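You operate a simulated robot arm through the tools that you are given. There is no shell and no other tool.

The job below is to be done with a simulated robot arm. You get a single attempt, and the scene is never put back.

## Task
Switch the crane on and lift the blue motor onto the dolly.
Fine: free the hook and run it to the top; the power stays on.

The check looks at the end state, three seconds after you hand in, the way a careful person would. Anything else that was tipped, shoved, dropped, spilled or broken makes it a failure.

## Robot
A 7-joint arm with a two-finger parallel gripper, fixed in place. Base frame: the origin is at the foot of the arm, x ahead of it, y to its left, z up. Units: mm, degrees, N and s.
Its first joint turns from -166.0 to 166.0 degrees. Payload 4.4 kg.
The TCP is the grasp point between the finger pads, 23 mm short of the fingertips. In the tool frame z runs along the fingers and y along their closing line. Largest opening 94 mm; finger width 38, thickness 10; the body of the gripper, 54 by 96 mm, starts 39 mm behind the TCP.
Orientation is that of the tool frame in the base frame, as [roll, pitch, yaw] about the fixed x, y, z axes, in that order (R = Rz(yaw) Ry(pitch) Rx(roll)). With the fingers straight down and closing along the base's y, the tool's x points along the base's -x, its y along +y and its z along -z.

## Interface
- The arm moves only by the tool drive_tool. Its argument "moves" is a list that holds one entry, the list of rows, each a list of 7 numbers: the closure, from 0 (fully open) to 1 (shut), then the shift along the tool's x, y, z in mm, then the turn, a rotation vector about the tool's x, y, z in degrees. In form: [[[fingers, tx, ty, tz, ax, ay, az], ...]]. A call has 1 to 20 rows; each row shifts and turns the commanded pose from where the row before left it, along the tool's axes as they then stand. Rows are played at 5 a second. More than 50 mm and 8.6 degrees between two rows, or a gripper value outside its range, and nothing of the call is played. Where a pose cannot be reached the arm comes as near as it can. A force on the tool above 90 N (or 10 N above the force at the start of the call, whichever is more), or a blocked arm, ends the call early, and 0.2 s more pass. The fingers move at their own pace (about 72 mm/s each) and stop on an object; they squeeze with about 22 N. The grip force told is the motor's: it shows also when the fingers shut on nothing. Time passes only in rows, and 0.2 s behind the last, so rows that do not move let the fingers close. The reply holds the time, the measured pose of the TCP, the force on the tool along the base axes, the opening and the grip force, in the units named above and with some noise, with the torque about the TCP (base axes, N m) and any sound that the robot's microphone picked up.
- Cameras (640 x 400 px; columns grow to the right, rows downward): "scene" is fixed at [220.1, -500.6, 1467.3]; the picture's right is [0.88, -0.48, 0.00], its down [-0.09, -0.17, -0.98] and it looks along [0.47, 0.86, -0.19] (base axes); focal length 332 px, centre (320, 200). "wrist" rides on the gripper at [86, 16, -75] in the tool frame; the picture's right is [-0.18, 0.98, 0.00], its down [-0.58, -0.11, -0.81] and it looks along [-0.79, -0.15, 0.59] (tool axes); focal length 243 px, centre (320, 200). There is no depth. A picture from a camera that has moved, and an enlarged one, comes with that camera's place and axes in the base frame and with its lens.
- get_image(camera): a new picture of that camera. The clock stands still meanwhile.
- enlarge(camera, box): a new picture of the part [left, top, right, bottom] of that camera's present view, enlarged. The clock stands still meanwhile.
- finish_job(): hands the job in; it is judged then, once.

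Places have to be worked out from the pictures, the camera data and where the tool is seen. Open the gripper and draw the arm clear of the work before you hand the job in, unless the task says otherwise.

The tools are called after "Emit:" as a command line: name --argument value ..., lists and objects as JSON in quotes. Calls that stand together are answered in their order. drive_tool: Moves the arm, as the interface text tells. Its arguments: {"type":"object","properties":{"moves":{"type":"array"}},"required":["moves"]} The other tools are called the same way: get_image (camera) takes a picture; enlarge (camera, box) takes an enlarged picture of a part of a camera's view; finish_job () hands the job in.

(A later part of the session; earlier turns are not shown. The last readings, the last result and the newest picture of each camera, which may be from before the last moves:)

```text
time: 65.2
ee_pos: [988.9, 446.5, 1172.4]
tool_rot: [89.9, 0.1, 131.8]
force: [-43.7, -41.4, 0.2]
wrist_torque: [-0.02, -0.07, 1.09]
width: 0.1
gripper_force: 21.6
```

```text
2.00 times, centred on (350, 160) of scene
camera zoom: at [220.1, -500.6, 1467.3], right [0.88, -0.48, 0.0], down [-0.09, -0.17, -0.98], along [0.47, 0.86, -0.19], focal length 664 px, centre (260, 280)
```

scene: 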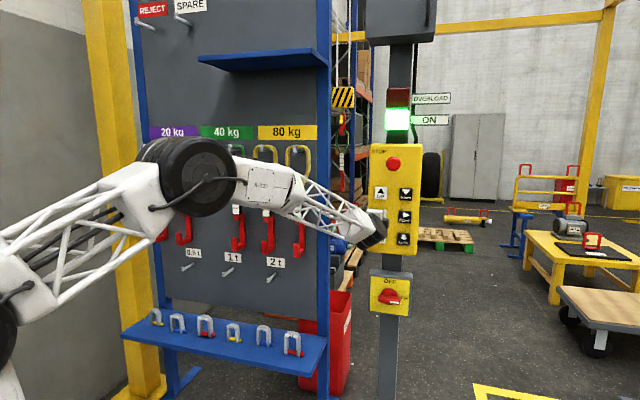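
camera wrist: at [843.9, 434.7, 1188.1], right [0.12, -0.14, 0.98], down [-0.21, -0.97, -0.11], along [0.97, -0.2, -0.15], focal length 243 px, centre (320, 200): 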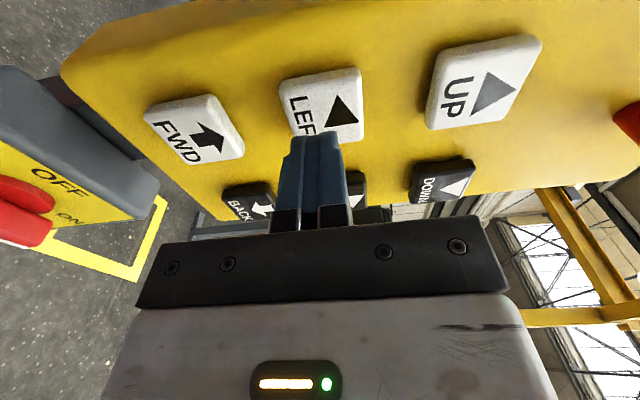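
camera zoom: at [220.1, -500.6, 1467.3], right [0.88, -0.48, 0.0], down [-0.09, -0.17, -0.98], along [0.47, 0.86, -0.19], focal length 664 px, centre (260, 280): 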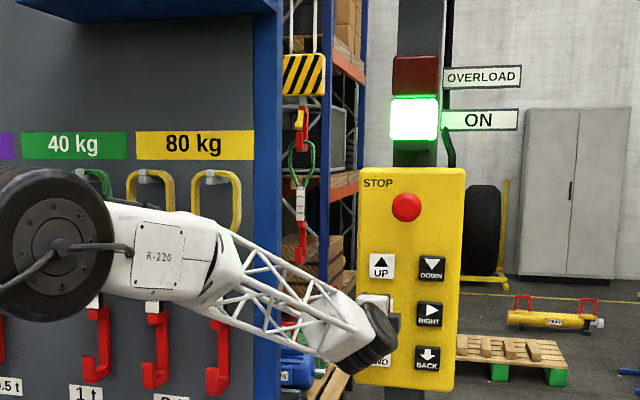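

The button bottoms out at ~60 N, and the hook is starting left. I hold about 0.45 s more and release.

Emit:
drive_tool --moves '[[[1, 0, 0, 0, 0, 0, 0], [1, 0, 0, 0, 0, 0, 0], [1, 0, 0, -30, 0, 0, 0], [1, 0, 0, 0, 0, 0, 0], [1, 0, 0, 0, 0, 0, 0], [1, 0, 0, 0, 0, 0, 0], [1, 0, 0, 0, 0, 0, 0], [1, 0, 0, 0, 0, 0, 0], [1, 0, 0, 0, 0, 0, 0]]]'

Emit:
enlarge --camera "scene" --box '[310, 60, 390, 260]'

```text
time: 67.2
ee_pos: [965.8, 427.1, 1171.6]
tool_rot: [89.9, 0.0, 131.8]
force: [-0.2, -0.3, 1.1]
wrist_torque: [0.06, -0.01, 0.01]
width: 0.0
gripper_force: 22.1
```

```text
2.00 times, centred on (350, 160) of scene
camera zoom: at [220.1, -500.6, 1467.3], right [0.88, -0.48, 0.0], down [-0.09, -0.17, -0.98], along [0.47, 0.86, -0.19], focal length 664 px, centre (260, 280)
```

zoom: 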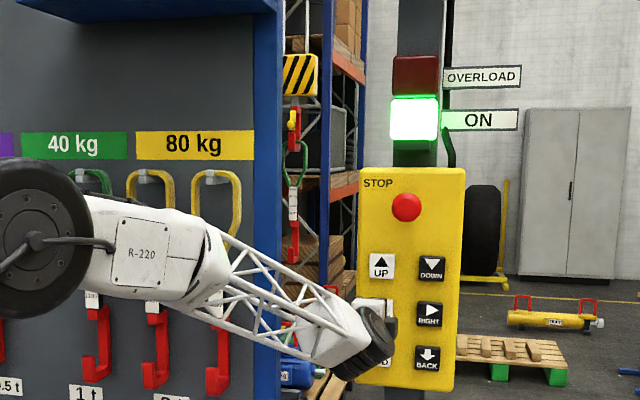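

It only moved ~40 mm in 0.9 s, so the crane creeps first and speeds up after a longer hold. I press LEFT for about 1.8 s and measure again.

Emit:
drive_tool --moves '[[[1, 0, 0, 20, 0, 0, 0], [1, 0, 0, 10, 0, 0, 0], [1, 0, 0, 0, 0, 0, 0], [1, 0, 0, 0, 0, 0, 0], [1, 0, 0, 0, 0, 0, 0], [1, 0, 0, 0, 0, 0, 0], [1, 0, 0, 0, 0, 0, 0], [1, 0, 0, 0, 0, 0, 0], [1, 0, 0, 0, 0, 0, 0], [1, 0, 0, 0, 0, 0, 0], [1, 0, 0, -30, 0, 0, 0], [1, 0, 0, 0, 0, 0, 0], [1, 0, 0, 0, 0, 0, 0], [1, 0, 0, 0, 0, 0, 0], [1, 0, 0, 0, 0, 0, 0]]]'

Emit:
enlarge --camera "scene" --box '[310, 0, 390, 260]'

```text
time: 70.4
ee_pos: [965.6, 428.7, 1172.3]
tool_rot: [89.9, 0.0, 132.0]
force: [0.0, -0.6, -0.2]
wrist_torque: [-0.03, 0.03, 0.0]
width: 0.0
gripper_force: 22.2
```

```text
1.54 times, centred on (350, 130) of scene
camera zoom: at [220.1, -500.6, 1467.3], right [0.88, -0.48, 0.0], down [-0.09, -0.17, -0.98], along [0.47, 0.86, -0.19], focal length 510 px, centre (274, 308)
```

zoom: 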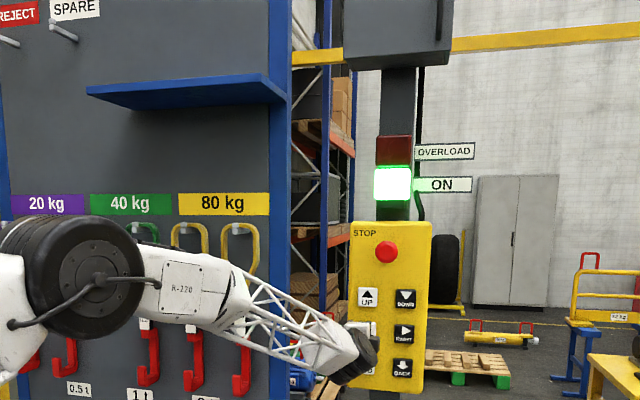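

The hook is now hidden behind the rack post in the scene view. I go down to FWD and press about 2.6 s; this also brings it back into view.

Emit:
drive_tool --moves '[[[1, 0, -43.5, 0, 0, 0, 0], [1, 0, -43.5, 0, 0, 0, 0], [1, 0, 0, 18, 0, 0, 0], [1, 0, 0, 0, 0, 0, 0]]]'

Emit:
get_image --camera "wrist"

```text
time: 71.4
ee_pos: [980.2, 439.5, 1084.3]
tool_rot: [90.0, -0.1, 132.0]
force: [-1.1, -2.2, -1.7]
wrist_torque: [-0.03, -0.02, 0.06]
width: 0.0
gripper_force: 22.1
```

```text
taken
camera wrist: at [866.2, 453.9, 1101.2], right [0.12, -0.14, 0.98], down [-0.21, -0.97, -0.11], along [0.97, -0.2, -0.15], focal length 243 px, centre (320, 200)
```

wrist: 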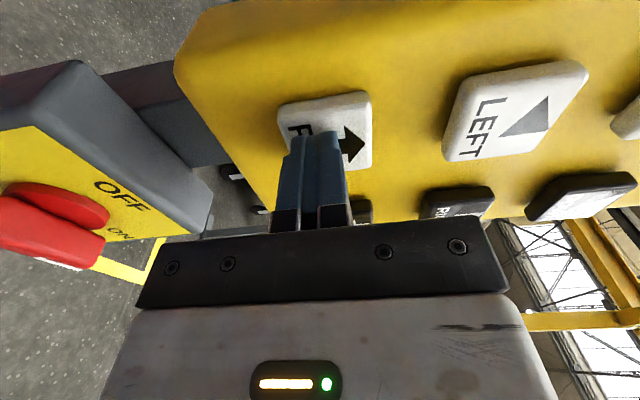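

Light contact with FWD. I press and hold for about 2.6 s.

Emit:
drive_tool --moves '[[[1, 0, 0, 10, 0, 0, 0], [1, 0, 0, 0, 0, 0, 0], [1, 0, 0, 0, 0, 0, 0], [1, 0, 0, 0, 0, 0, 0], [1, 0, 0, 0, 0, 0, 0], [1, 0, 0, 0, 0, 0, 0], [1, 0, 0, 0, 0, 0, 0], [1, 0, 0, 0, 0, 0, 0], [1, 0, 0, 0, 0, 0, 0], [1, 0, 0, 0, 0, 0, 0], [1, 0, 0, 0, 0, 0, 0], [1, 0, 0, 0, 0, 0, 0], [1, 0, 0, 0, 0, 0, 0], [1, 0, 0, -30, 0, 0, 0], [1, 0, 0, 0, 0, 0, 0], [1, 0, 0, 0, 0, 0, 0], [1, 0, 0, 0, 0, 0, 0], [1, 0, 0, 0, 0, 0, 0]]]'

Emit:
get_image --camera "scene"

Emit:
enlarge --camera "scene" --box '[310, 60, 390, 260]'

```text
time: 75.2
ee_pos: [965.2, 426.0, 1085.7]
tool_rot: [89.9, 0.0, 131.9]
force: [0.4, -0.3, 0.0]
wrist_torque: [-0.02, -0.02, 0.01]
width: 0.1
gripper_force: 22.2
```

```text
taken
```

scene: 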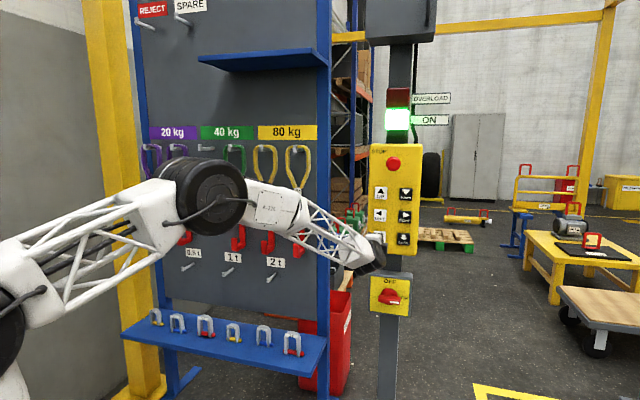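

```text
2.00 times, centred on (350, 160) of scene
camera zoom: at [220.1, -500.6, 1467.3], right [0.88, -0.48, 0.0], down [-0.09, -0.17, -0.98], along [0.47, 0.86, -0.19], focal length 664 px, centre (260, 280)
```

zoom: 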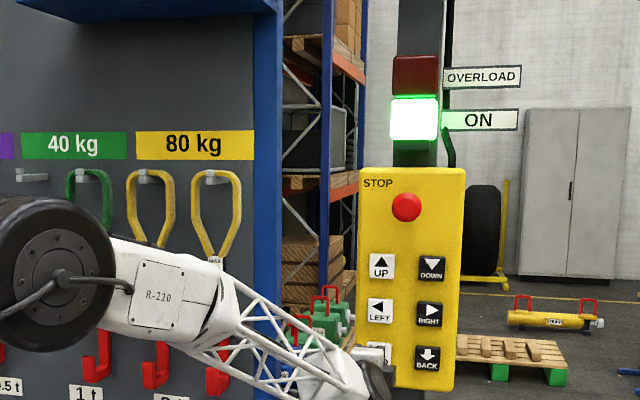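

The hook is out of sight for the scene camera, so I go to the viewing pose and look with the wrist camera.

Emit:
drive_tool --moves '[[[1, -3.5, 32.8, -30.6, 0, 0, 0], [1, -3.5, 32.8, -30.6, 0, 0, 0], [1, -3.5, 32.8, -30.6, 0, 0, 0], [1, -3.5, 32.8, -30.6, 0, 0, 0], [1, -3.5, 32.8, -30.6, 0, 0, 0], [1, -3.5, 32.8, -30.6, 0, 0, 0], [1, -3.5, 32.8, -30.6, 0, 0, 0], [1, -3.5, 32.8, -30.6, 0, 0, 0], [1, -3.5, 32.8, -30.6, 0, 0, 0], [1, -3.5, 32.8, -30.6, 0, 0, 0], [1, -3.5, 32.8, -30.6, 0, 0, 0], [1, -3.5, 32.8, -30.6, 0, 0, 0], [1, 0, 0, 0, 0, 0, 0]]]'

Emit:
drive_tool --moves '[[[1, 0, 0, 0, 1.3, 4.32, -6.73], [1, 0, 0, 0, 1.3, 4.32, -6.73], [1, 0, 0, 0, 1.3, 4.32, -6.73], [1, 0, 0, 0, 1.3, 4.32, -6.73], [1, 0, 0, 0, 1.3, 4.32, -6.73], [1, 0, 0, 0, 1.3, 4.32, -6.73], [1, 0, 0, 0, 1.3, 4.32, -6.73], [1, 0, 0, 0, 1.3, 4.32, -6.73], [1, 0, 0, 0, 1.3, 4.32, -6.73], [1, 0, 0, 0, 1.3, 4.32, -6.73], [1, 0, 0, 0, 1.3, 4.32, -6.73], [1, 0, 0, 0, 1.3, 4.32, -6.73], [1, 0, 0, 0, 1.3, 4.32, -6.73], [1, 0, 0, 0, 1.3, 4.32, -6.73], [0, 0, 0, 0, 0, 0, 0], [0, 0, 0, 0, 0, 0, 0]]]'

Emit:
get_image --camera "wrist"

Emit:
enlarge --camera "wrist" --box '[260, 50, 380, 230]'

```text
time: 78.0
ee_pos: [717.7, 150.9, 1478.6]
tool_rot: [90.0, 0.1, 132.0]
force: [-0.2, -0.3, 0.6]
wrist_torque: [0.01, 0.02, 0.03]
width: 0.0
gripper_force: 22.3
```

```text
time: 81.4
ee_pos: [718.7, 150.5, 1479.1]
tool_rot: [-179.9, 40.0, -109.9]
force: [-0.1, -0.2, -0.8]
wrist_torque: [0.0, 0.02, 0.0]
width: 82.3
gripper_force: 0.3
```

```text
taken
camera wrist: at [664.3, 48.6, 1479.8], right [-0.88, 0.47, 0.12], down [0.08, -0.11, 0.99], along [0.48, 0.88, 0.06], focal length 243 px, centre (320, 200)
```

wrist: 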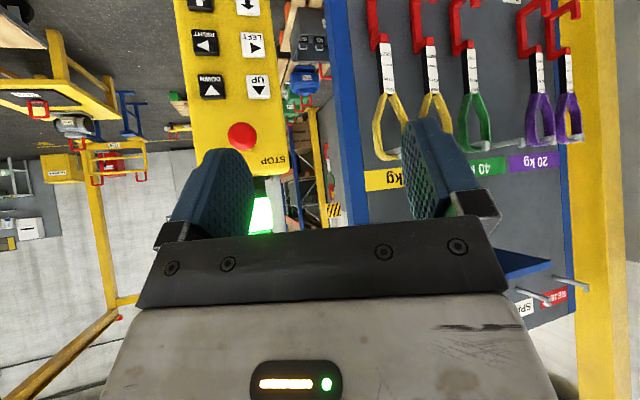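

```text
2.22 times, centred on (320, 140) of wrist
camera zoom: at [664.3, 48.6, 1479.8], right [-0.88, 0.47, 0.12], down [0.08, -0.11, 0.99], along [0.48, 0.88, 0.06], focal length 539 px, centre (320, 333)
```

zoom: 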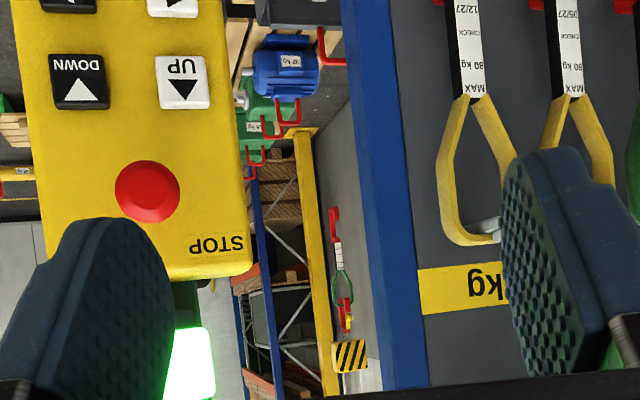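

Hook now appears near (1800,2435), about 85 mm too far left and still short of the handle. For a precise depth fix I lower the camera by 600 mm to get a vertical baseline.

Emit:
drive_tool --moves '[[[0, 29.6, 0, 35.4, 0, 0, 0], [0, 29.6, 0, 35.4, 0, 0, 0], [0, 29.6, 0, 35.4, 0, 0, 0], [0, 29.6, 0, 35.4, 0, 0, 0], [0, 29.6, 0, 35.4, 0, 0, 0], [0, 29.6, 0, 35.4, 0, 0, 0], [0, 29.6, 0, 35.4, 0, 0, 0], [0, 29.6, 0, 35.4, 0, 0, 0], [0, 29.6, 0, 35.4, 0, 0, 0], [0, 29.6, 0, 35.4, 0, 0, 0], [0, 29.6, 0, 35.4, 0, 0, 0], [0, 29.6, 0, 35.4, 0, 0, 0], [0, 29.6, 0, 35.4, 0, 0, 0], [0, 0, 0, 0, 0, 0, 0]]]'

Emit:
get_image --camera "wrist"

Emit:
enlarge --camera "wrist" --box '[260, 50, 380, 230]'

```text
time: 84.4
ee_pos: [720.2, 151.5, 879.3]
tool_rot: [-179.9, 39.9, -109.9]
force: [-0.2, 0.0, 0.0]
wrist_torque: [-0.03, -0.01, 0.03]
width: 93.9
gripper_force: 0.0
```

```text
taken
camera wrist: at [665.2, 50.2, 879.7], right [-0.88, 0.47, 0.12], down [0.08, -0.11, 0.99], along [0.48, 0.88, 0.06], focal length 243 px, centre (320, 200)
```

wrist: 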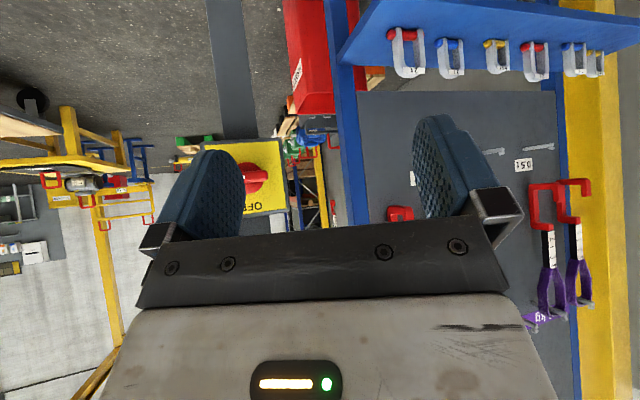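

```text
2.22 times, centred on (320, 140) of wrist
camera zoom: at [665.2, 50.2, 879.7], right [-0.88, 0.47, 0.12], down [0.08, -0.11, 0.99], along [0.48, 0.88, 0.06], focal length 539 px, centre (320, 333)
```

zoom: 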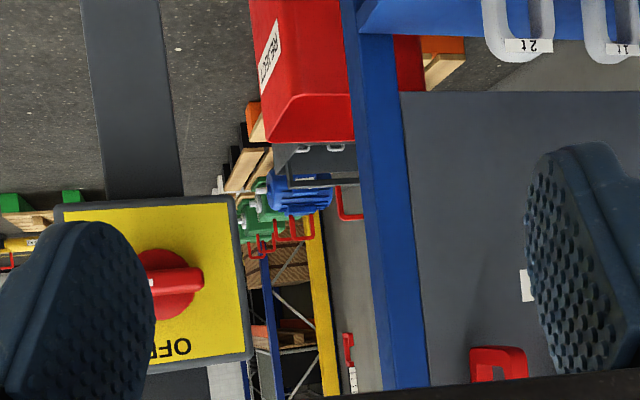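

I zoom tightly on the handle and on the hook bottom from this low view.

Emit:
enlarge --camera "wrist" --box '[290, 135, 340, 175]'

Emit:
enlarge --camera "wrist" --box '[310, 190, 350, 220]'

```text
10.00 times, centred on (315, 155) of wrist
camera zoom: at [665.2, 50.2, 879.7], right [-0.88, 0.47, 0.12], down [0.08, -0.11, 0.99], along [0.48, 0.88, 0.06], focal length 2426 px, centre (370, 650)
```

zoom: 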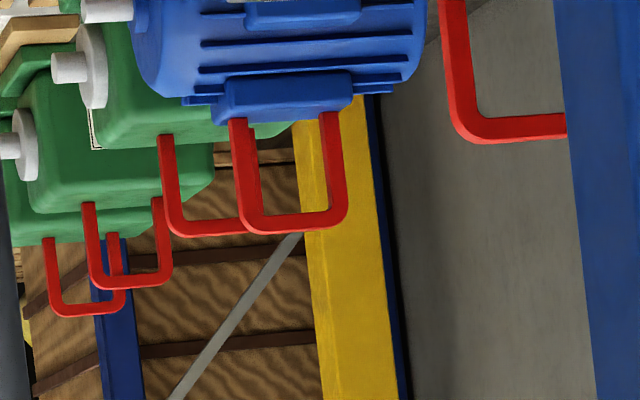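

```text
13.33 times, centred on (330, 205) of wrist
camera zoom: at [665.2, 50.2, 879.7], right [-0.88, 0.47, 0.12], down [0.08, -0.11, 0.99], along [0.48, 0.88, 0.06], focal length 3235 px, centre (187, 133)
```

zoom: 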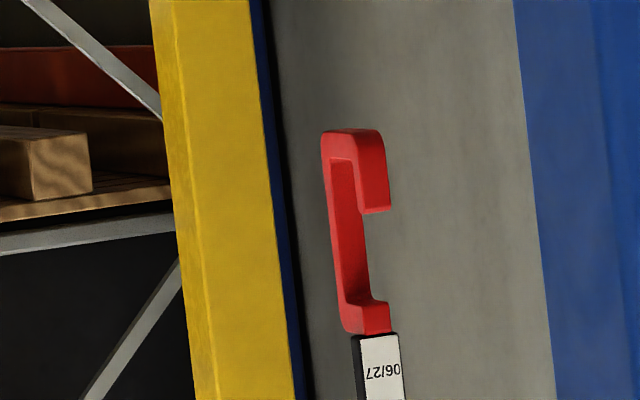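

Triangulated: handle bar centre at n≈3241, lateral ≈-538, z≈524; hook centre at n≈2951, lateral ≈-604, bottom z≈1035. I need ~66 mm right and ~390 mm forward (to pass behind the bar). Back to the panel, in front of RIGHT.

Emit:
drive_tool --moves '[[[1, 0, 0, 0, -1.3, -4.32, 6.73], [1, 0, 0, 0, -1.3, -4.32, 6.73], [1, 0, 0, 0, -1.3, -4.32, 6.73], [1, 0, 0, 0, -1.3, -4.32, 6.73], [1, 0, 0, 0, -1.3, -4.32, 6.73], [1, 0, 0, 0, -1.3, -4.32, 6.73], [1, 0, 0, 0, -1.3, -4.32, 6.73], [1, 0, 0, 0, -1.3, -4.32, 6.73], [1, 0, 0, 0, -1.3, -4.32, 6.73], [1, 0, 0, 0, -1.3, -4.32, 6.73], [1, 0, 0, 0, -1.3, -4.32, 6.73], [1, 0, 0, 0, -1.3, -4.32, 6.73], [1, 0, 0, 0, -1.3, -4.32, 6.73], [1, 0, 0, 0, -1.3, -4.32, 6.73], [1, 0, 0, 0, 0, 0, 0]]]'

Emit:
drive_tool --moves '[[[1, -4.9, 29.3, 36.8, 0, 0, 0], [1, -4.9, 29.3, 36.8, 0, 0, 0], [1, -4.9, 29.3, 36.8, 0, 0, 0], [1, -4.9, 29.3, 36.8, 0, 0, 0], [1, -4.9, 29.3, 36.8, 0, 0, 0], [1, -4.9, 29.3, 36.8, 0, 0, 0], [1, -4.9, 29.3, 36.8, 0, 0, 0], [1, -4.9, 29.3, 36.8, 0, 0, 0], [1, -4.9, 29.3, 36.8, 0, 0, 0], [1, -4.9, 29.3, 36.8, 0, 0, 0], [1, 0, 0, 0, 0, 0, 0]]]'

Emit:
get_image --camera "wrist"

```text
time: 87.6
ee_pos: [720.3, 151.2, 878.4]
tool_rot: [90.0, 0.0, 131.8]
force: [-0.3, 0.0, 0.7]
wrist_torque: [0.0, 0.01, 0.01]
width: 0.0
gripper_force: 22.2
```

```text
time: 90.0
ee_pos: [1026.2, 360.7, 1172.7]
tool_rot: [90.0, -0.1, 132.0]
force: [-1.0, -0.3, -0.1]
wrist_torque: [0.0, 0.01, 0.03]
width: 0.0
gripper_force: 21.8
```

```text
taken
camera wrist: at [913.1, 376.8, 1187.9], right [0.12, -0.14, 0.98], down [-0.21, -0.97, -0.11], along [0.97, -0.2, -0.15], focal length 243 px, centre (320, 200)
```

wrist: 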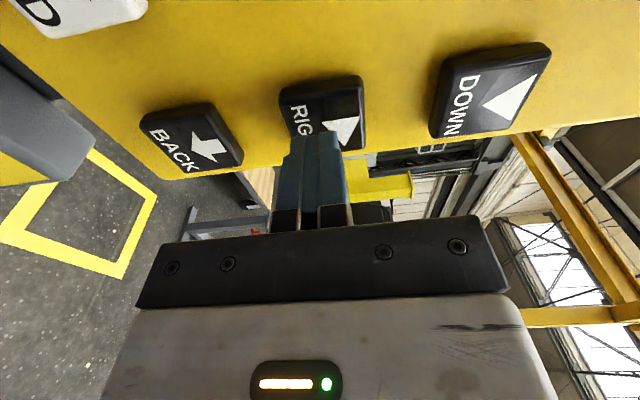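

Aligned with RIGHT. I tap it for ~1 s (about 45 mm).

Emit:
drive_tool --moves '[[[1, 0, 0, 18, 0, 0, 0], [1, 0, 0, 10, 0, 0, 0], [1, 0, 0, 0, 0, 0, 0], [1, 0, 0, 0, 0, 0, 0], [1, 0, 0, 0, 0, 0, 0], [1, 0, 0, 0, 0, 0, 0], [1, 0, 0, -28, 0, 0, 0], [1, 0, 0, 0, 0, 0, 0]]]'

Emit:
drive_tool --moves '[[[1, 45, 0, 0, 0, 0, 0], [1, 46, 0, 0, 0, 0, 0], [1, 0, -43.5, 0, 0, 0, 0], [1, 0, -43.5, 0, 0, 0, 0], [1, 0, 0, 0, 0, 0, 0]]]'

Emit:
get_image --camera "wrist"

```text
time: 91.8
ee_pos: [1026.1, 360.6, 1172.4]
tool_rot: [90.1, 0.0, 132.0]
force: [0.5, 0.5, 0.9]
wrist_torque: [0.05, -0.02, 0.0]
width: 0.0
gripper_force: 22.1
```

```text
time: 93.0
ee_pos: [965.1, 428.4, 1085.0]
tool_rot: [89.8, -0.1, 131.9]
force: [-0.9, 0.3, 1.2]
wrist_torque: [-0.01, -0.02, -0.02]
width: 0.2
gripper_force: 22.2
```

```text
taken
camera wrist: at [852.5, 443.4, 1101.3], right [0.12, -0.14, 0.98], down [-0.21, -0.97, -0.11], along [0.97, -0.2, -0.15], focal length 243 px, centre (320, 200)
```

wrist: 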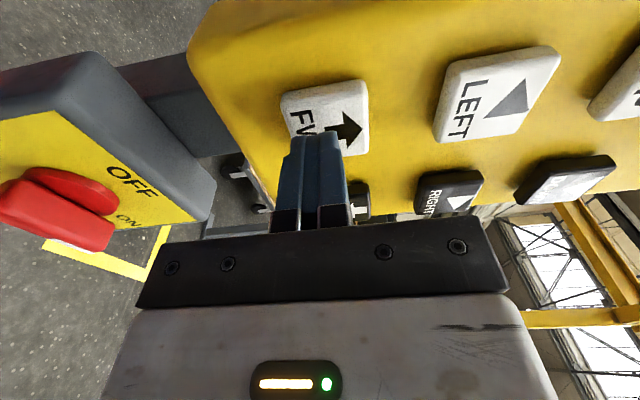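

Now in front of FWD: I press it for ~1.8 s (expecting ~300–360 mm).

Emit:
drive_tool --moves '[[[1, 0, 0, 18, 0, 0, 0], [1, 0, 0, 10, 0, 0, 0], [1, 0, 0, 0, 0, 0, 0], [1, 0, 0, 0, 0, 0, 0], [1, 0, 0, 0, 0, 0, 0], [1, 0, 0, 0, 0, 0, 0], [1, 0, 0, 0, 0, 0, 0], [1, 0, 0, 0, 0, 0, 0], [1, 0, 0, 0, 0, 0, 0], [1, 0, 0, 0, 0, 0, 0], [1, 0, 0, -28, 0, 0, 0], [1, 0, 0, 0, 0, 0, 0], [1, 0, 0, 0, 0, 0, 0], [1, 0, 0, 0, 0, 0, 0], [1, 0, 0, 0, 0, 0, 0]]]'

Emit:
get_image --camera "scene"

Emit:
enlarge --camera "scene" --box '[310, 60, 390, 260]'

```text
time: 96.2
ee_pos: [966.2, 427.4, 1084.1]
tool_rot: [89.8, 0.1, 131.9]
force: [-0.6, -0.1, 0.2]
wrist_torque: [0.01, 0.03, -0.06]
width: 0.0
gripper_force: 21.8
```

```text
taken
```

scene: 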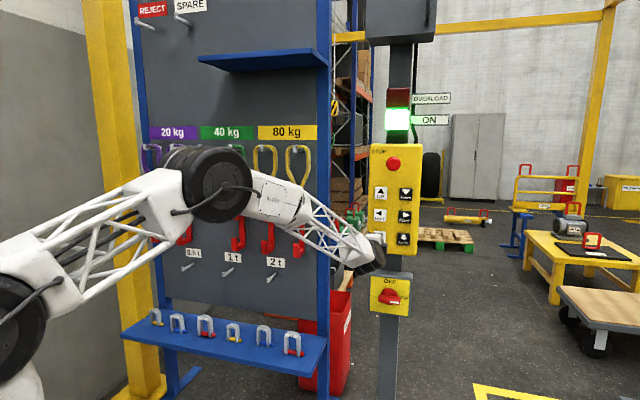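

```text
2.00 times, centred on (350, 160) of scene
camera zoom: at [220.1, -500.6, 1467.3], right [0.88, -0.48, 0.0], down [-0.09, -0.17, -0.98], along [0.47, 0.86, -0.19], focal length 664 px, centre (260, 280)
```

zoom: 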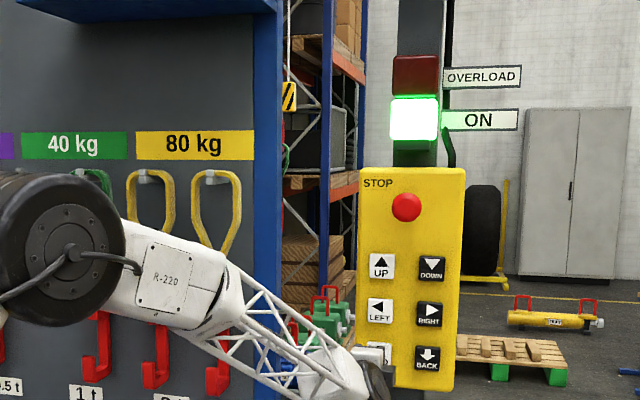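

The block reappears at the edge of the post. I return to the viewing pose for a precise look.

Emit:
drive_tool --moves '[[[1, -3.5, 32.8, -30.6, 0, 0, 0], [1, -3.5, 32.8, -30.6, 0, 0, 0], [1, -3.5, 32.8, -30.6, 0, 0, 0], [1, -3.5, 32.8, -30.6, 0, 0, 0], [1, -3.5, 32.8, -30.6, 0, 0, 0], [1, -3.5, 32.8, -30.6, 0, 0, 0], [1, -3.5, 32.8, -30.6, 0, 0, 0], [1, -3.5, 32.8, -30.6, 0, 0, 0], [1, -3.5, 32.8, -30.6, 0, 0, 0], [1, -3.5, 32.8, -30.6, 0, 0, 0], [1, -3.5, 32.8, -30.6, 0, 0, 0], [1, -3.5, 32.8, -30.6, 0, 0, 0], [1, 0, 0, 0, 0, 0, 0]]]'

Emit:
drive_tool --moves '[[[1, 0, 0, 0, 1.3, 4.32, -6.73], [1, 0, 0, 0, 1.3, 4.32, -6.73], [1, 0, 0, 0, 1.3, 4.32, -6.73], [1, 0, 0, 0, 1.3, 4.32, -6.73], [1, 0, 0, 0, 1.3, 4.32, -6.73], [1, 0, 0, 0, 1.3, 4.32, -6.73], [1, 0, 0, 0, 1.3, 4.32, -6.73], [1, 0, 0, 0, 1.3, 4.32, -6.73], [1, 0, 0, 0, 1.3, 4.32, -6.73], [1, 0, 0, 0, 1.3, 4.32, -6.73], [1, 0, 0, 0, 1.3, 4.32, -6.73], [1, 0, 0, 0, 1.3, 4.32, -6.73], [1, 0, 0, 0, 1.3, 4.32, -6.73], [1, 0, 0, 0, 1.3, 4.32, -6.73], [0, 0, 0, 0, 0, 0, 0], [0, 0, 0, 0, 0, 0, 0]]]'

Emit:
enlarge --camera "wrist" --box '[270, 70, 370, 220]'

Emit:
enlarge --camera "wrist" --box '[295, 85, 345, 135]'

Emit:
enlarge --camera "wrist" --box '[305, 130, 345, 170]'

```text
time: 99.0
ee_pos: [720.9, 150.1, 1478.1]
tool_rot: [90.0, 0.0, 131.8]
force: [0.2, -0.1, 0.1]
wrist_torque: [0.01, 0.05, 0.03]
width: 0.2
gripper_force: 21.8
```

```text
time: 102.4
ee_pos: [720.0, 151.4, 1477.9]
tool_rot: [-179.9, 40.0, -109.9]
force: [1.3, -0.2, -0.1]
wrist_torque: [0.02, 0.0, -0.02]
width: 82.5
gripper_force: 0.4
```

```text
2.67 times, centred on (320, 145) of wrist
camera zoom: at [665.3, 50.2, 1479.5], right [-0.88, 0.47, 0.12], down [0.08, -0.11, 0.99], along [0.48, 0.88, 0.06], focal length 647 px, centre (320, 347)
```

zoom: 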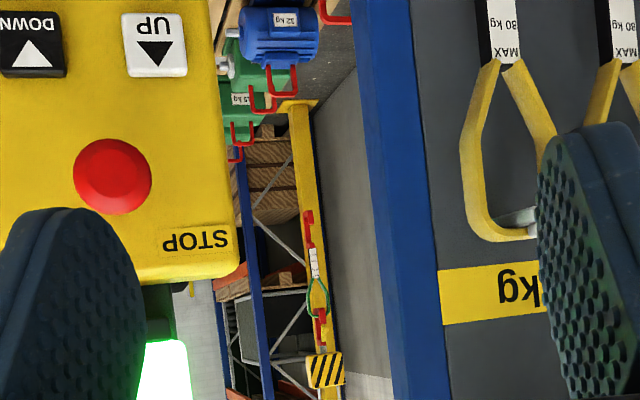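

```text
8.00 times, centred on (320, 110) of wrist
camera zoom: at [665.3, 50.2, 1479.5], right [-0.88, 0.47, 0.12], down [0.08, -0.11, 0.99], along [0.48, 0.88, 0.06], focal length 1941 px, centre (320, 920)
```

zoom: 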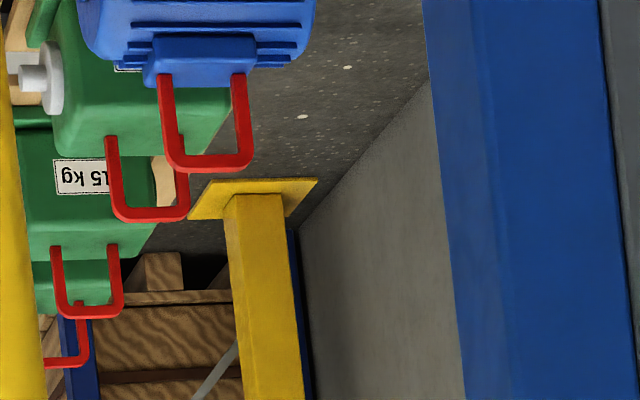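

```text
10.00 times, centred on (325, 150) of wrist
camera zoom: at [665.3, 50.2, 1479.5], right [-0.88, 0.47, 0.12], down [0.08, -0.11, 0.99], along [0.48, 0.88, 0.06], focal length 2426 px, centre (270, 700)
```

zoom: 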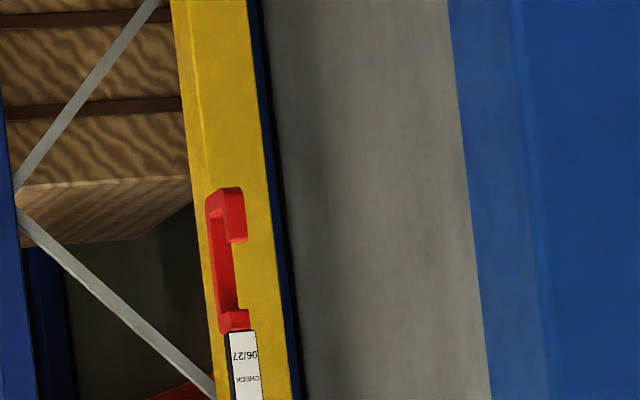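

Hook is now at n≈3243, lateral ≈-590; the bar at n≈3245, lateral ≈-533. I need ~57 mm right and ~100 mm forward so the hook comes down behind the bar. Back to the panel.

Emit:
drive_tool --moves '[[[1, 0, 0, 0, -1.3, -4.32, 6.73], [1, 0, 0, 0, -1.3, -4.32, 6.73], [1, 0, 0, 0, -1.3, -4.32, 6.73], [1, 0, 0, 0, -1.3, -4.32, 6.73], [1, 0, 0, 0, -1.3, -4.32, 6.73], [1, 0, 0, 0, -1.3, -4.32, 6.73], [1, 0, 0, 0, -1.3, -4.32, 6.73], [1, 0, 0, 0, -1.3, -4.32, 6.73], [1, 0, 0, 0, -1.3, -4.32, 6.73], [1, 0, 0, 0, -1.3, -4.32, 6.73], [1, 0, 0, 0, -1.3, -4.32, 6.73], [1, 0, 0, 0, -1.3, -4.32, 6.73], [1, 0, 0, 0, -1.3, -4.32, 6.73], [1, 0, 0, 0, -1.3, -4.32, 6.73], [1, 0, 0, 0, 0, 0, 0]]]'

Emit:
drive_tool --moves '[[[1, -4.86, -30.6, 36.8, 0, 0, 0], [1, -4.86, -30.6, 36.8, 0, 0, 0], [1, -4.86, -30.6, 36.8, 0, 0, 0], [1, -4.86, -30.6, 36.8, 0, 0, 0], [1, -4.86, -30.6, 36.8, 0, 0, 0], [1, -4.86, -30.6, 36.8, 0, 0, 0], [1, -4.86, -30.6, 36.8, 0, 0, 0], [1, -4.86, -30.6, 36.8, 0, 0, 0], [1, -4.86, -30.6, 36.8, 0, 0, 0], [1, -4.86, -30.6, 36.8, 0, 0, 0], [1, 0, 0, 0, 0, 0, 0]]]'

Emit:
get_image --camera "wrist"

```text
time: 105.6
ee_pos: [721.5, 151.6, 1477.0]
tool_rot: [90.0, 0.0, 131.8]
force: [0.6, 0.9, 0.0]
wrist_torque: [-0.02, 0.01, -0.03]
width: 0.0
gripper_force: 22.4
```

```text
time: 108.0
ee_pos: [1028.9, 360.3, 1172.5]
tool_rot: [90.0, 0.1, 131.9]
force: [0.0, 0.8, 0.7]
wrist_torque: [-0.02, 0.0, 0.02]
width: 0.0
gripper_force: 22.1
```

```text
taken
camera wrist: at [914.5, 374.9, 1188.3], right [0.12, -0.14, 0.98], down [-0.21, -0.97, -0.11], along [0.97, -0.2, -0.15], focal length 243 px, centre (320, 200)
```

wrist: 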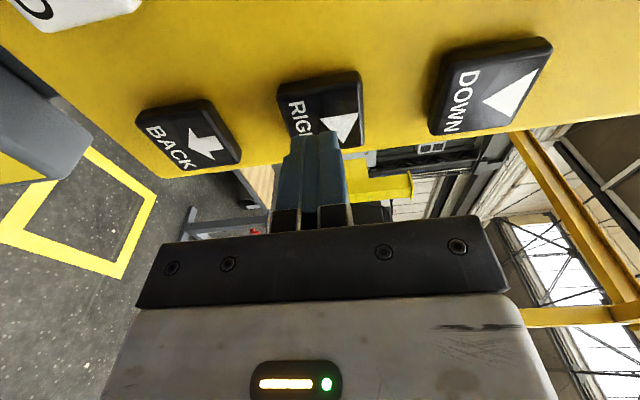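

I take a tight scene view of the block's visible edge as a reference, then tap RIGHT for ~1.2 s and compare.

Emit:
enlarge --camera "scene" --box '[325, 80, 365, 180]'

Emit:
drive_tool --moves '[[[1, 0, 0, 17, 0, 0, 0], [1, 0, 0, 10, 0, 0, 0], [1, 0, 0, 0, 0, 0, 0], [1, 0, 0, 0, 0, 0, 0], [1, 0, 0, 0, 0, 0, 0], [1, 0, 0, 0, 0, 0, 0], [1, 0, 0, 0, 0, 0, 0], [1, 0, 0, -27, 0, 0, 0], [1, 0, 0, 0, 0, 0, 0], [1, 0, 0, 0, 0, 0, 0], [1, 0, 0, 0, 0, 0, 0]]]'

Emit:
enlarge --camera "scene" --box '[325, 80, 365, 180]'

```text
4.00 times, centred on (345, 130) of scene
camera zoom: at [220.1, -500.6, 1467.3], right [0.88, -0.48, 0.0], down [-0.09, -0.17, -0.98], along [0.47, 0.86, -0.19], focal length 1327 px, centre (220, 480)
```

zoom: 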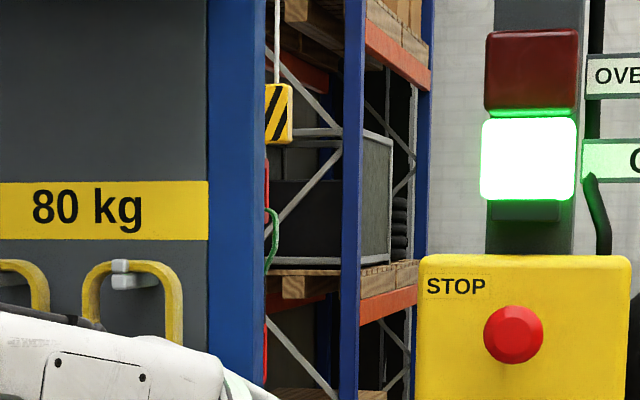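

```text
time: 110.4
ee_pos: [1027.8, 360.8, 1172.3]
tool_rot: [89.9, 0.0, 131.9]
force: [0.1, 0.0, -0.4]
wrist_torque: [0.0, 0.04, -0.02]
width: 0.0
gripper_force: 22.0
```

```text
4.00 times, centred on (345, 130) of scene
camera zoom: at [220.1, -500.6, 1467.3], right [0.88, -0.48, 0.0], down [-0.09, -0.17, -0.98], along [0.47, 0.86, -0.19], focal length 1327 px, centre (220, 480)
```

zoom: 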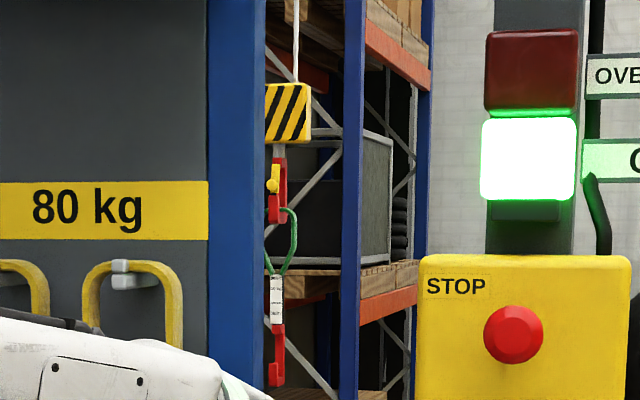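

The hook moved ~50 mm right and is now visible to the scene camera. Next, FWD: move over to it and press ~1.2 s.

Emit:
drive_tool --moves '[[[1, 46, 0, 0, 0, 0, 0], [1, 47, 0, 0, 0, 0, 0], [1, 0, -43.5, 0, 0, 0, 0], [1, 0, -43.5, 0, 0, 0, 0], [1, 0, 0, 0, 0, 0, 0]]]'

Emit:
enlarge --camera "scene" --box '[325, 80, 365, 180]'

Emit:
drive_tool --moves '[[[1, 0, 0, 17, 0, 0, 0], [1, 0, 0, 10, 0, 0, 0], [1, 0, 0, 0, 0, 0, 0], [1, 0, 0, 0, 0, 0, 0], [1, 0, 0, 0, 0, 0, 0], [1, 0, 0, 0, 0, 0, 0], [1, 0, 0, 0, 0, 0, 0], [1, 0, 0, -27, 0, 0, 0], [1, 0, 0, 0, 0, 0, 0], [1, 0, 0, 0, 0, 0, 0], [1, 0, 0, 0, 0, 0, 0]]]'

Emit:
enlarge --camera "scene" --box '[325, 80, 365, 180]'

```text
time: 111.6
ee_pos: [965.0, 428.9, 1084.5]
tool_rot: [90.0, 0.1, 131.9]
force: [0.7, 0.3, 0.4]
wrist_torque: [0.0, 0.01, 0.05]
width: 0.1
gripper_force: 22.1
```

```text
4.00 times, centred on (345, 130) of scene
camera zoom: at [220.1, -500.6, 1467.3], right [0.88, -0.48, 0.0], down [-0.09, -0.17, -0.98], along [0.47, 0.86, -0.19], focal length 1327 px, centre (220, 480)
```

zoom: 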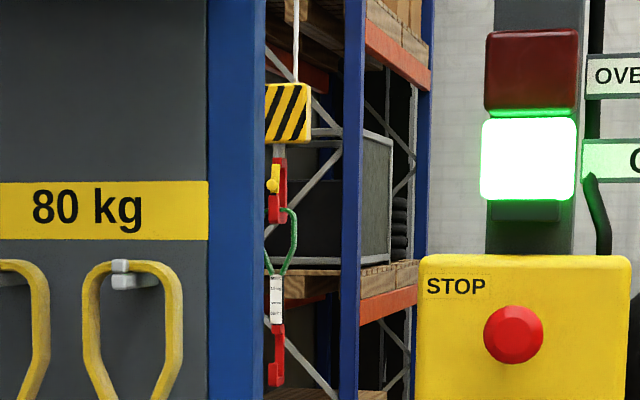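

```text
time: 114.0
ee_pos: [965.7, 429.8, 1085.7]
tool_rot: [89.9, 0.0, 131.9]
force: [-0.5, -0.8, -0.5]
wrist_torque: [0.0, -0.01, 0.02]
width: 0.0
gripper_force: 21.7
```

```text
4.00 times, centred on (345, 130) of scene
camera zoom: at [220.1, -500.6, 1467.3], right [0.88, -0.48, 0.0], down [-0.09, -0.17, -0.98], along [0.47, 0.86, -0.19], focal length 1327 px, centre (220, 480)
```

zoom: 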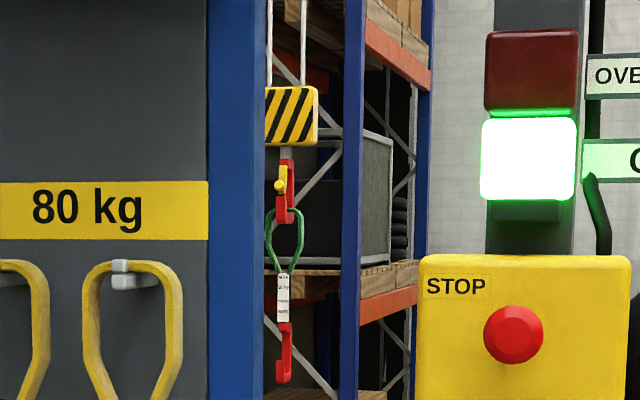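

FWD moved ~65 mm. One more ~1 s tap for another ~45 mm.

Emit:
drive_tool --moves '[[[1, 0, 0, 17, 0, 0, 0], [1, 0, 0, 10, 0, 0, 0], [1, 0, 0, 0, 0, 0, 0], [1, 0, 0, 0, 0, 0, 0], [1, 0, 0, 0, 0, 0, 0], [1, 0, 0, 0, 0, 0, 0], [1, 0, 0, 0, 0, 0, 0], [1, 0, 0, -27, 0, 0, 0], [1, 0, 0, 0, 0, 0, 0], [1, 0, 0, 0, 0, 0, 0], [1, 0, 0, 0, 0, 0, 0]]]'

Emit:
enlarge --camera "scene" --box '[325, 80, 365, 180]'

```text
time: 116.4
ee_pos: [965.2, 430.5, 1084.8]
tool_rot: [89.9, 0.0, 131.9]
force: [0.7, -1.1, -0.2]
wrist_torque: [-0.01, 0.01, 0.02]
width: 0.4
gripper_force: 22.0
```

```text
4.00 times, centred on (345, 130) of scene
camera zoom: at [220.1, -500.6, 1467.3], right [0.88, -0.48, 0.0], down [-0.09, -0.17, -0.98], along [0.47, 0.86, -0.19], focal length 1327 px, centre (220, 480)
```

zoom: 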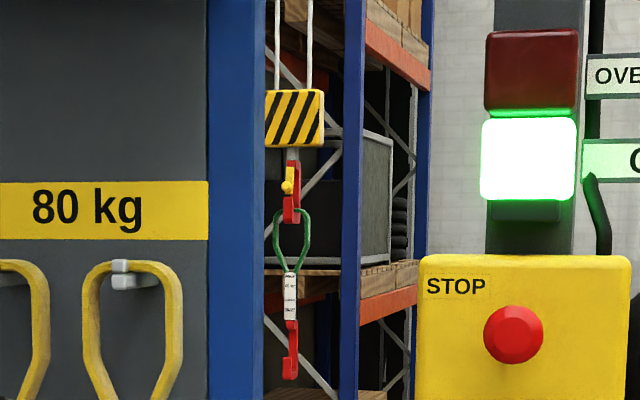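

Now ~110 mm behind the bar. I move to DOWN and press ~1.8 s, watching the hook in the scene view.

Emit:
drive_tool --moves '[[[1, -45.5, 15, 0, 0, 0, 0], [1, -46, 15, 0, 0, 0, 0], [1, 0, 48, 0, 0, 0, 0], [1, 0, 48, 0, 0, 0, 0], [1, 0, 47, 0, 0, 0, 0], [1, 0, 0, 0, 0, 0, 0]]]'

Emit:
get_image --camera "wrist"

Emit:
enlarge --camera "scene" --box '[310, 80, 390, 260]'

```text
time: 117.8
ee_pos: [1026.3, 360.4, 1258.7]
tool_rot: [90.0, -0.1, 131.9]
force: [0.1, -0.8, 0.0]
wrist_torque: [0.0, -0.02, -0.01]
width: 0.0
gripper_force: 22.2
```

```text
taken
camera wrist: at [912.3, 375.3, 1274.4], right [0.12, -0.14, 0.98], down [-0.21, -0.97, -0.11], along [0.97, -0.2, -0.15], focal length 243 px, centre (320, 200)
```

wrist: 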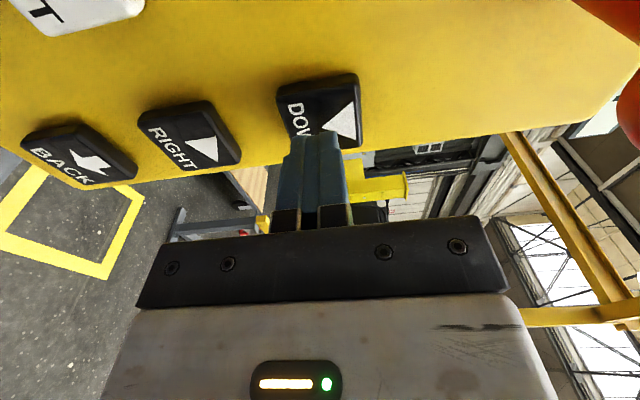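

```text
2.22 times, centred on (350, 170) of scene
camera zoom: at [220.1, -500.6, 1467.3], right [0.88, -0.48, 0.0], down [-0.09, -0.17, -0.98], along [0.47, 0.86, -0.19], focal length 737 px, centre (253, 267)
```

zoom: 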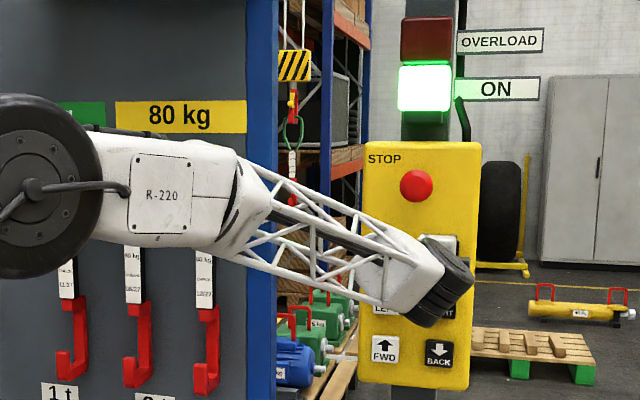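

Aligned with DOWN. Press for ~1.8 s.

Emit:
drive_tool --moves '[[[1, 0, 0, 18, 0, 0, 0], [1, 0, 0, 10, 0, 0, 0], [1, 0, 0, 0, 0, 0, 0], [1, 0, 0, 0, 0, 0, 0], [1, 0, 0, 0, 0, 0, 0], [1, 0, 0, 0, 0, 0, 0], [1, 0, 0, 0, 0, 0, 0], [1, 0, 0, 0, 0, 0, 0], [1, 0, 0, 0, 0, 0, 0], [1, 0, 0, 0, 0, 0, 0], [1, 0, 0, -28, 0, 0, 0], [1, 0, 0, 0, 0, 0, 0], [1, 0, 0, 0, 0, 0, 0], [1, 0, 0, 0, 0, 0, 0]]]'

Emit:
enlarge --camera "scene" --box '[310, 80, 390, 260]'

```text
time: 120.8
ee_pos: [1025.3, 362.1, 1258.4]
tool_rot: [90.0, 0.0, 131.9]
force: [-0.1, 0.3, -0.2]
wrist_torque: [-0.02, -0.01, 0.03]
width: 0.1
gripper_force: 21.5
```

```text
2.22 times, centred on (350, 170) of scene
camera zoom: at [220.1, -500.6, 1467.3], right [0.88, -0.48, 0.0], down [-0.09, -0.17, -0.98], along [0.47, 0.86, -0.19], focal length 737 px, centre (253, 267)
```

zoom: 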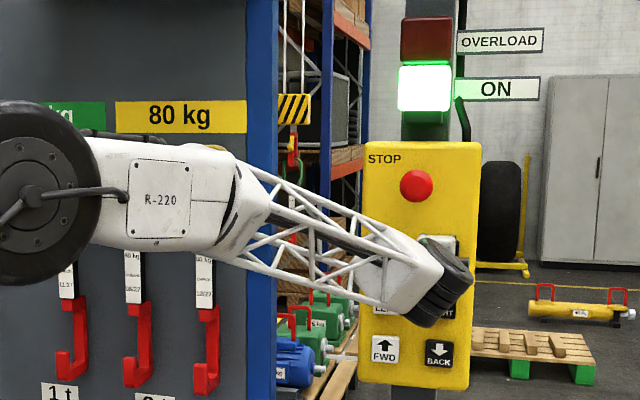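

DOWN lowered it ~200 mm (hook bottom ≈ 830). Another 1.8 s press brings it to ≈ 630, still above the handle bar (≈ 533).

Emit:
drive_tool --moves '[[[1, 0, 0, 18, 0, 0, 0], [1, 0, 0, 10, 0, 0, 0], [1, 0, 0, 0, 0, 0, 0], [1, 0, 0, 0, 0, 0, 0], [1, 0, 0, 0, 0, 0, 0], [1, 0, 0, 0, 0, 0, 0], [1, 0, 0, 0, 0, 0, 0], [1, 0, 0, 0, 0, 0, 0], [1, 0, 0, 0, 0, 0, 0], [1, 0, 0, 0, 0, 0, 0], [1, 0, 0, -28, 0, 0, 0], [1, 0, 0, 0, 0, 0, 0], [1, 0, 0, 0, 0, 0, 0], [1, 0, 0, 0, 0, 0, 0]]]'

Emit:
enlarge --camera "scene" --box '[310, 80, 390, 260]'

```text
time: 123.8
ee_pos: [1025.6, 361.7, 1258.3]
tool_rot: [90.1, -0.1, 131.9]
force: [-0.4, 1.1, 0.3]
wrist_torque: [0.0, -0.01, 0.01]
width: 0.0
gripper_force: 21.9
```

```text
2.22 times, centred on (350, 170) of scene
camera zoom: at [220.1, -500.6, 1467.3], right [0.88, -0.48, 0.0], down [-0.09, -0.17, -0.98], along [0.47, 0.86, -0.19], focal length 737 px, centre (253, 267)
```

zoom: 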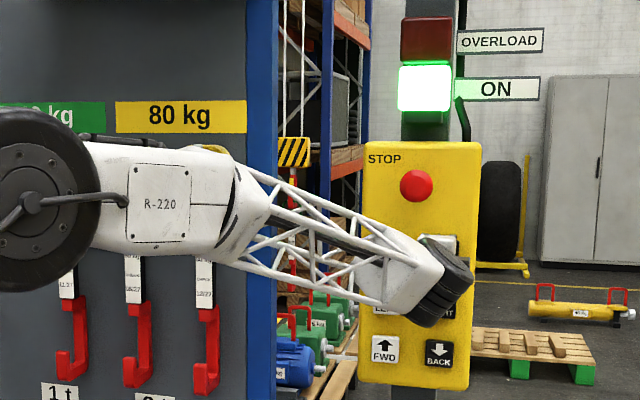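

Hook bottom is now ≈ 630. I withdraw to the viewing pose to check its alignment with the handle.

Emit:
drive_tool --moves '[[[1, 5.2, 24.7, -41, 0, 0, 0], [1, 5.2, 24.7, -41, 0, 0, 0], [1, 5.2, 24.7, -41, 0, 0, 0], [1, 5.2, 24.7, -41, 0, 0, 0], [1, 5.2, 24.7, -41, 0, 0, 0], [1, 5.2, 24.7, -41, 0, 0, 0], [1, 5.2, 24.7, -41, 0, 0, 0], [1, 5.2, 24.7, -41, 0, 0, 0], [1, 5.2, 24.7, -41, 0, 0, 0], [1, 0, 0, 0, 0, 0, 0]]]'

Emit:
drive_tool --moves '[[[1, 0, 0, 0, 1.3, 4.32, -6.73], [1, 0, 0, 0, 1.3, 4.32, -6.73], [1, 0, 0, 0, 1.3, 4.32, -6.73], [1, 0, 0, 0, 1.3, 4.32, -6.73], [1, 0, 0, 0, 1.3, 4.32, -6.73], [1, 0, 0, 0, 1.3, 4.32, -6.73], [1, 0, 0, 0, 1.3, 4.32, -6.73], [1, 0, 0, 0, 1.3, 4.32, -6.73], [1, 0, 0, 0, 1.3, 4.32, -6.73], [1, 0, 0, 0, 1.3, 4.32, -6.73], [1, 0, 0, 0, 1.3, 4.32, -6.73], [1, 0, 0, 0, 1.3, 4.32, -6.73], [1, 0, 0, 0, 1.3, 4.32, -6.73], [1, 0, 0, 0, 1.3, 4.32, -6.73], [0, 0, 0, 0, 0, 0, 0], [0, 0, 0, 0, 0, 0, 0]]]'

Emit:
enlarge --camera "wrist" --box '[295, 85, 345, 135]'

Emit:
enlarge --camera "scene" --box '[325, 140, 375, 250]'

```text
time: 126.0
ee_pos: [719.8, 148.6, 1478.8]
tool_rot: [89.9, 0.1, 132.0]
force: [0.0, 0.1, -0.6]
wrist_torque: [-0.02, -0.01, 0.03]
width: 0.0
gripper_force: 21.6
```

```text
time: 129.4
ee_pos: [719.6, 150.1, 1481.2]
tool_rot: [-180.0, 40.0, -109.8]
force: [0.2, -0.1, -0.1]
wrist_torque: [0.02, 0.04, -0.01]
width: 82.3
gripper_force: 0.2
```

```text
8.00 times, centred on (320, 110) of wrist
camera zoom: at [665.5, 48.9, 1482.1], right [-0.88, 0.47, 0.12], down [0.08, -0.11, 0.99], along [0.48, 0.88, 0.06], focal length 1941 px, centre (320, 920)
```

zoom: 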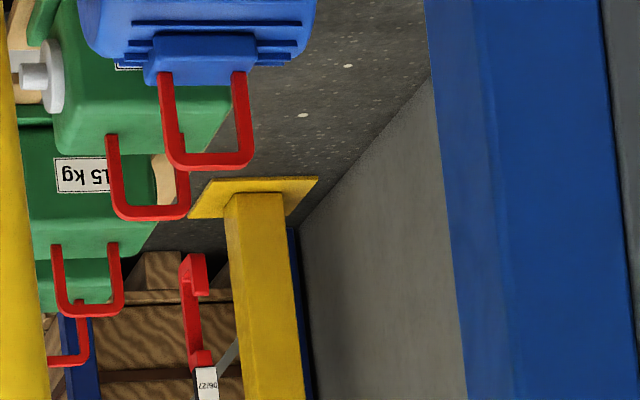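

```text
3.64 times, centred on (350, 195) of scene
camera zoom: at [220.1, -500.6, 1467.3], right [0.88, -0.48, 0.0], down [-0.09, -0.17, -0.98], along [0.47, 0.86, -0.19], focal length 1207 px, centre (211, 218)
```

zoom: 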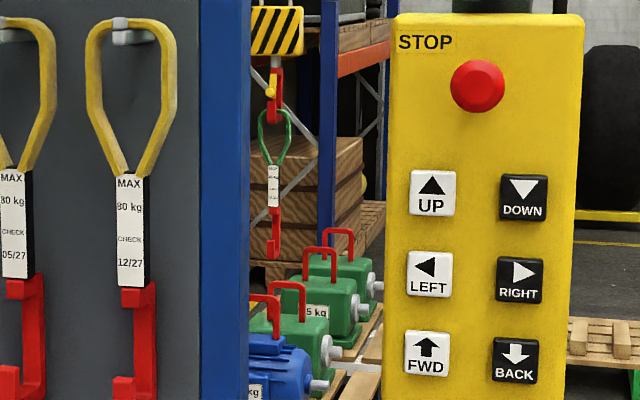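

Laterally it looks aligned. I lower the camera again for a precise range to the hook before going further down.

Emit:
drive_tool --moves '[[[0, 29.6, 0, 35.4, 0, 0, 0], [0, 29.6, 0, 35.4, 0, 0, 0], [0, 29.6, 0, 35.4, 0, 0, 0], [0, 29.6, 0, 35.4, 0, 0, 0], [0, 29.6, 0, 35.4, 0, 0, 0], [0, 29.6, 0, 35.4, 0, 0, 0], [0, 29.6, 0, 35.4, 0, 0, 0], [0, 29.6, 0, 35.4, 0, 0, 0], [0, 29.6, 0, 35.4, 0, 0, 0], [0, 29.6, 0, 35.4, 0, 0, 0], [0, 29.6, 0, 35.4, 0, 0, 0], [0, 29.6, 0, 35.4, 0, 0, 0], [0, 29.6, 0, 35.4, 0, 0, 0], [0, 0, 0, 0, 0, 0, 0]]]'

Emit:
enlarge --camera "wrist" --box '[290, 140, 340, 190]'

```text
time: 132.4
ee_pos: [720.3, 150.6, 880.2]
tool_rot: [-179.9, 39.9, -110.0]
force: [-0.1, 0.9, -0.4]
wrist_torque: [-0.03, 0.03, -0.02]
width: 94.2
gripper_force: 0.2
```

```text
8.00 times, centred on (315, 165) of wrist
camera zoom: at [665.8, 49.1, 881.5], right [-0.88, 0.47, 0.12], down [0.08, -0.11, 0.99], along [0.48, 0.88, 0.06], focal length 1941 px, centre (360, 480)
```

zoom: 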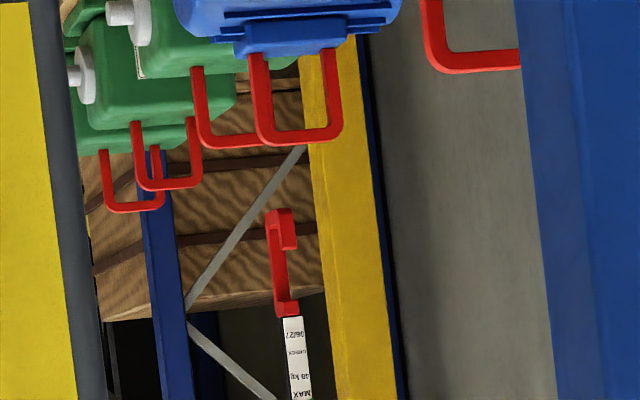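

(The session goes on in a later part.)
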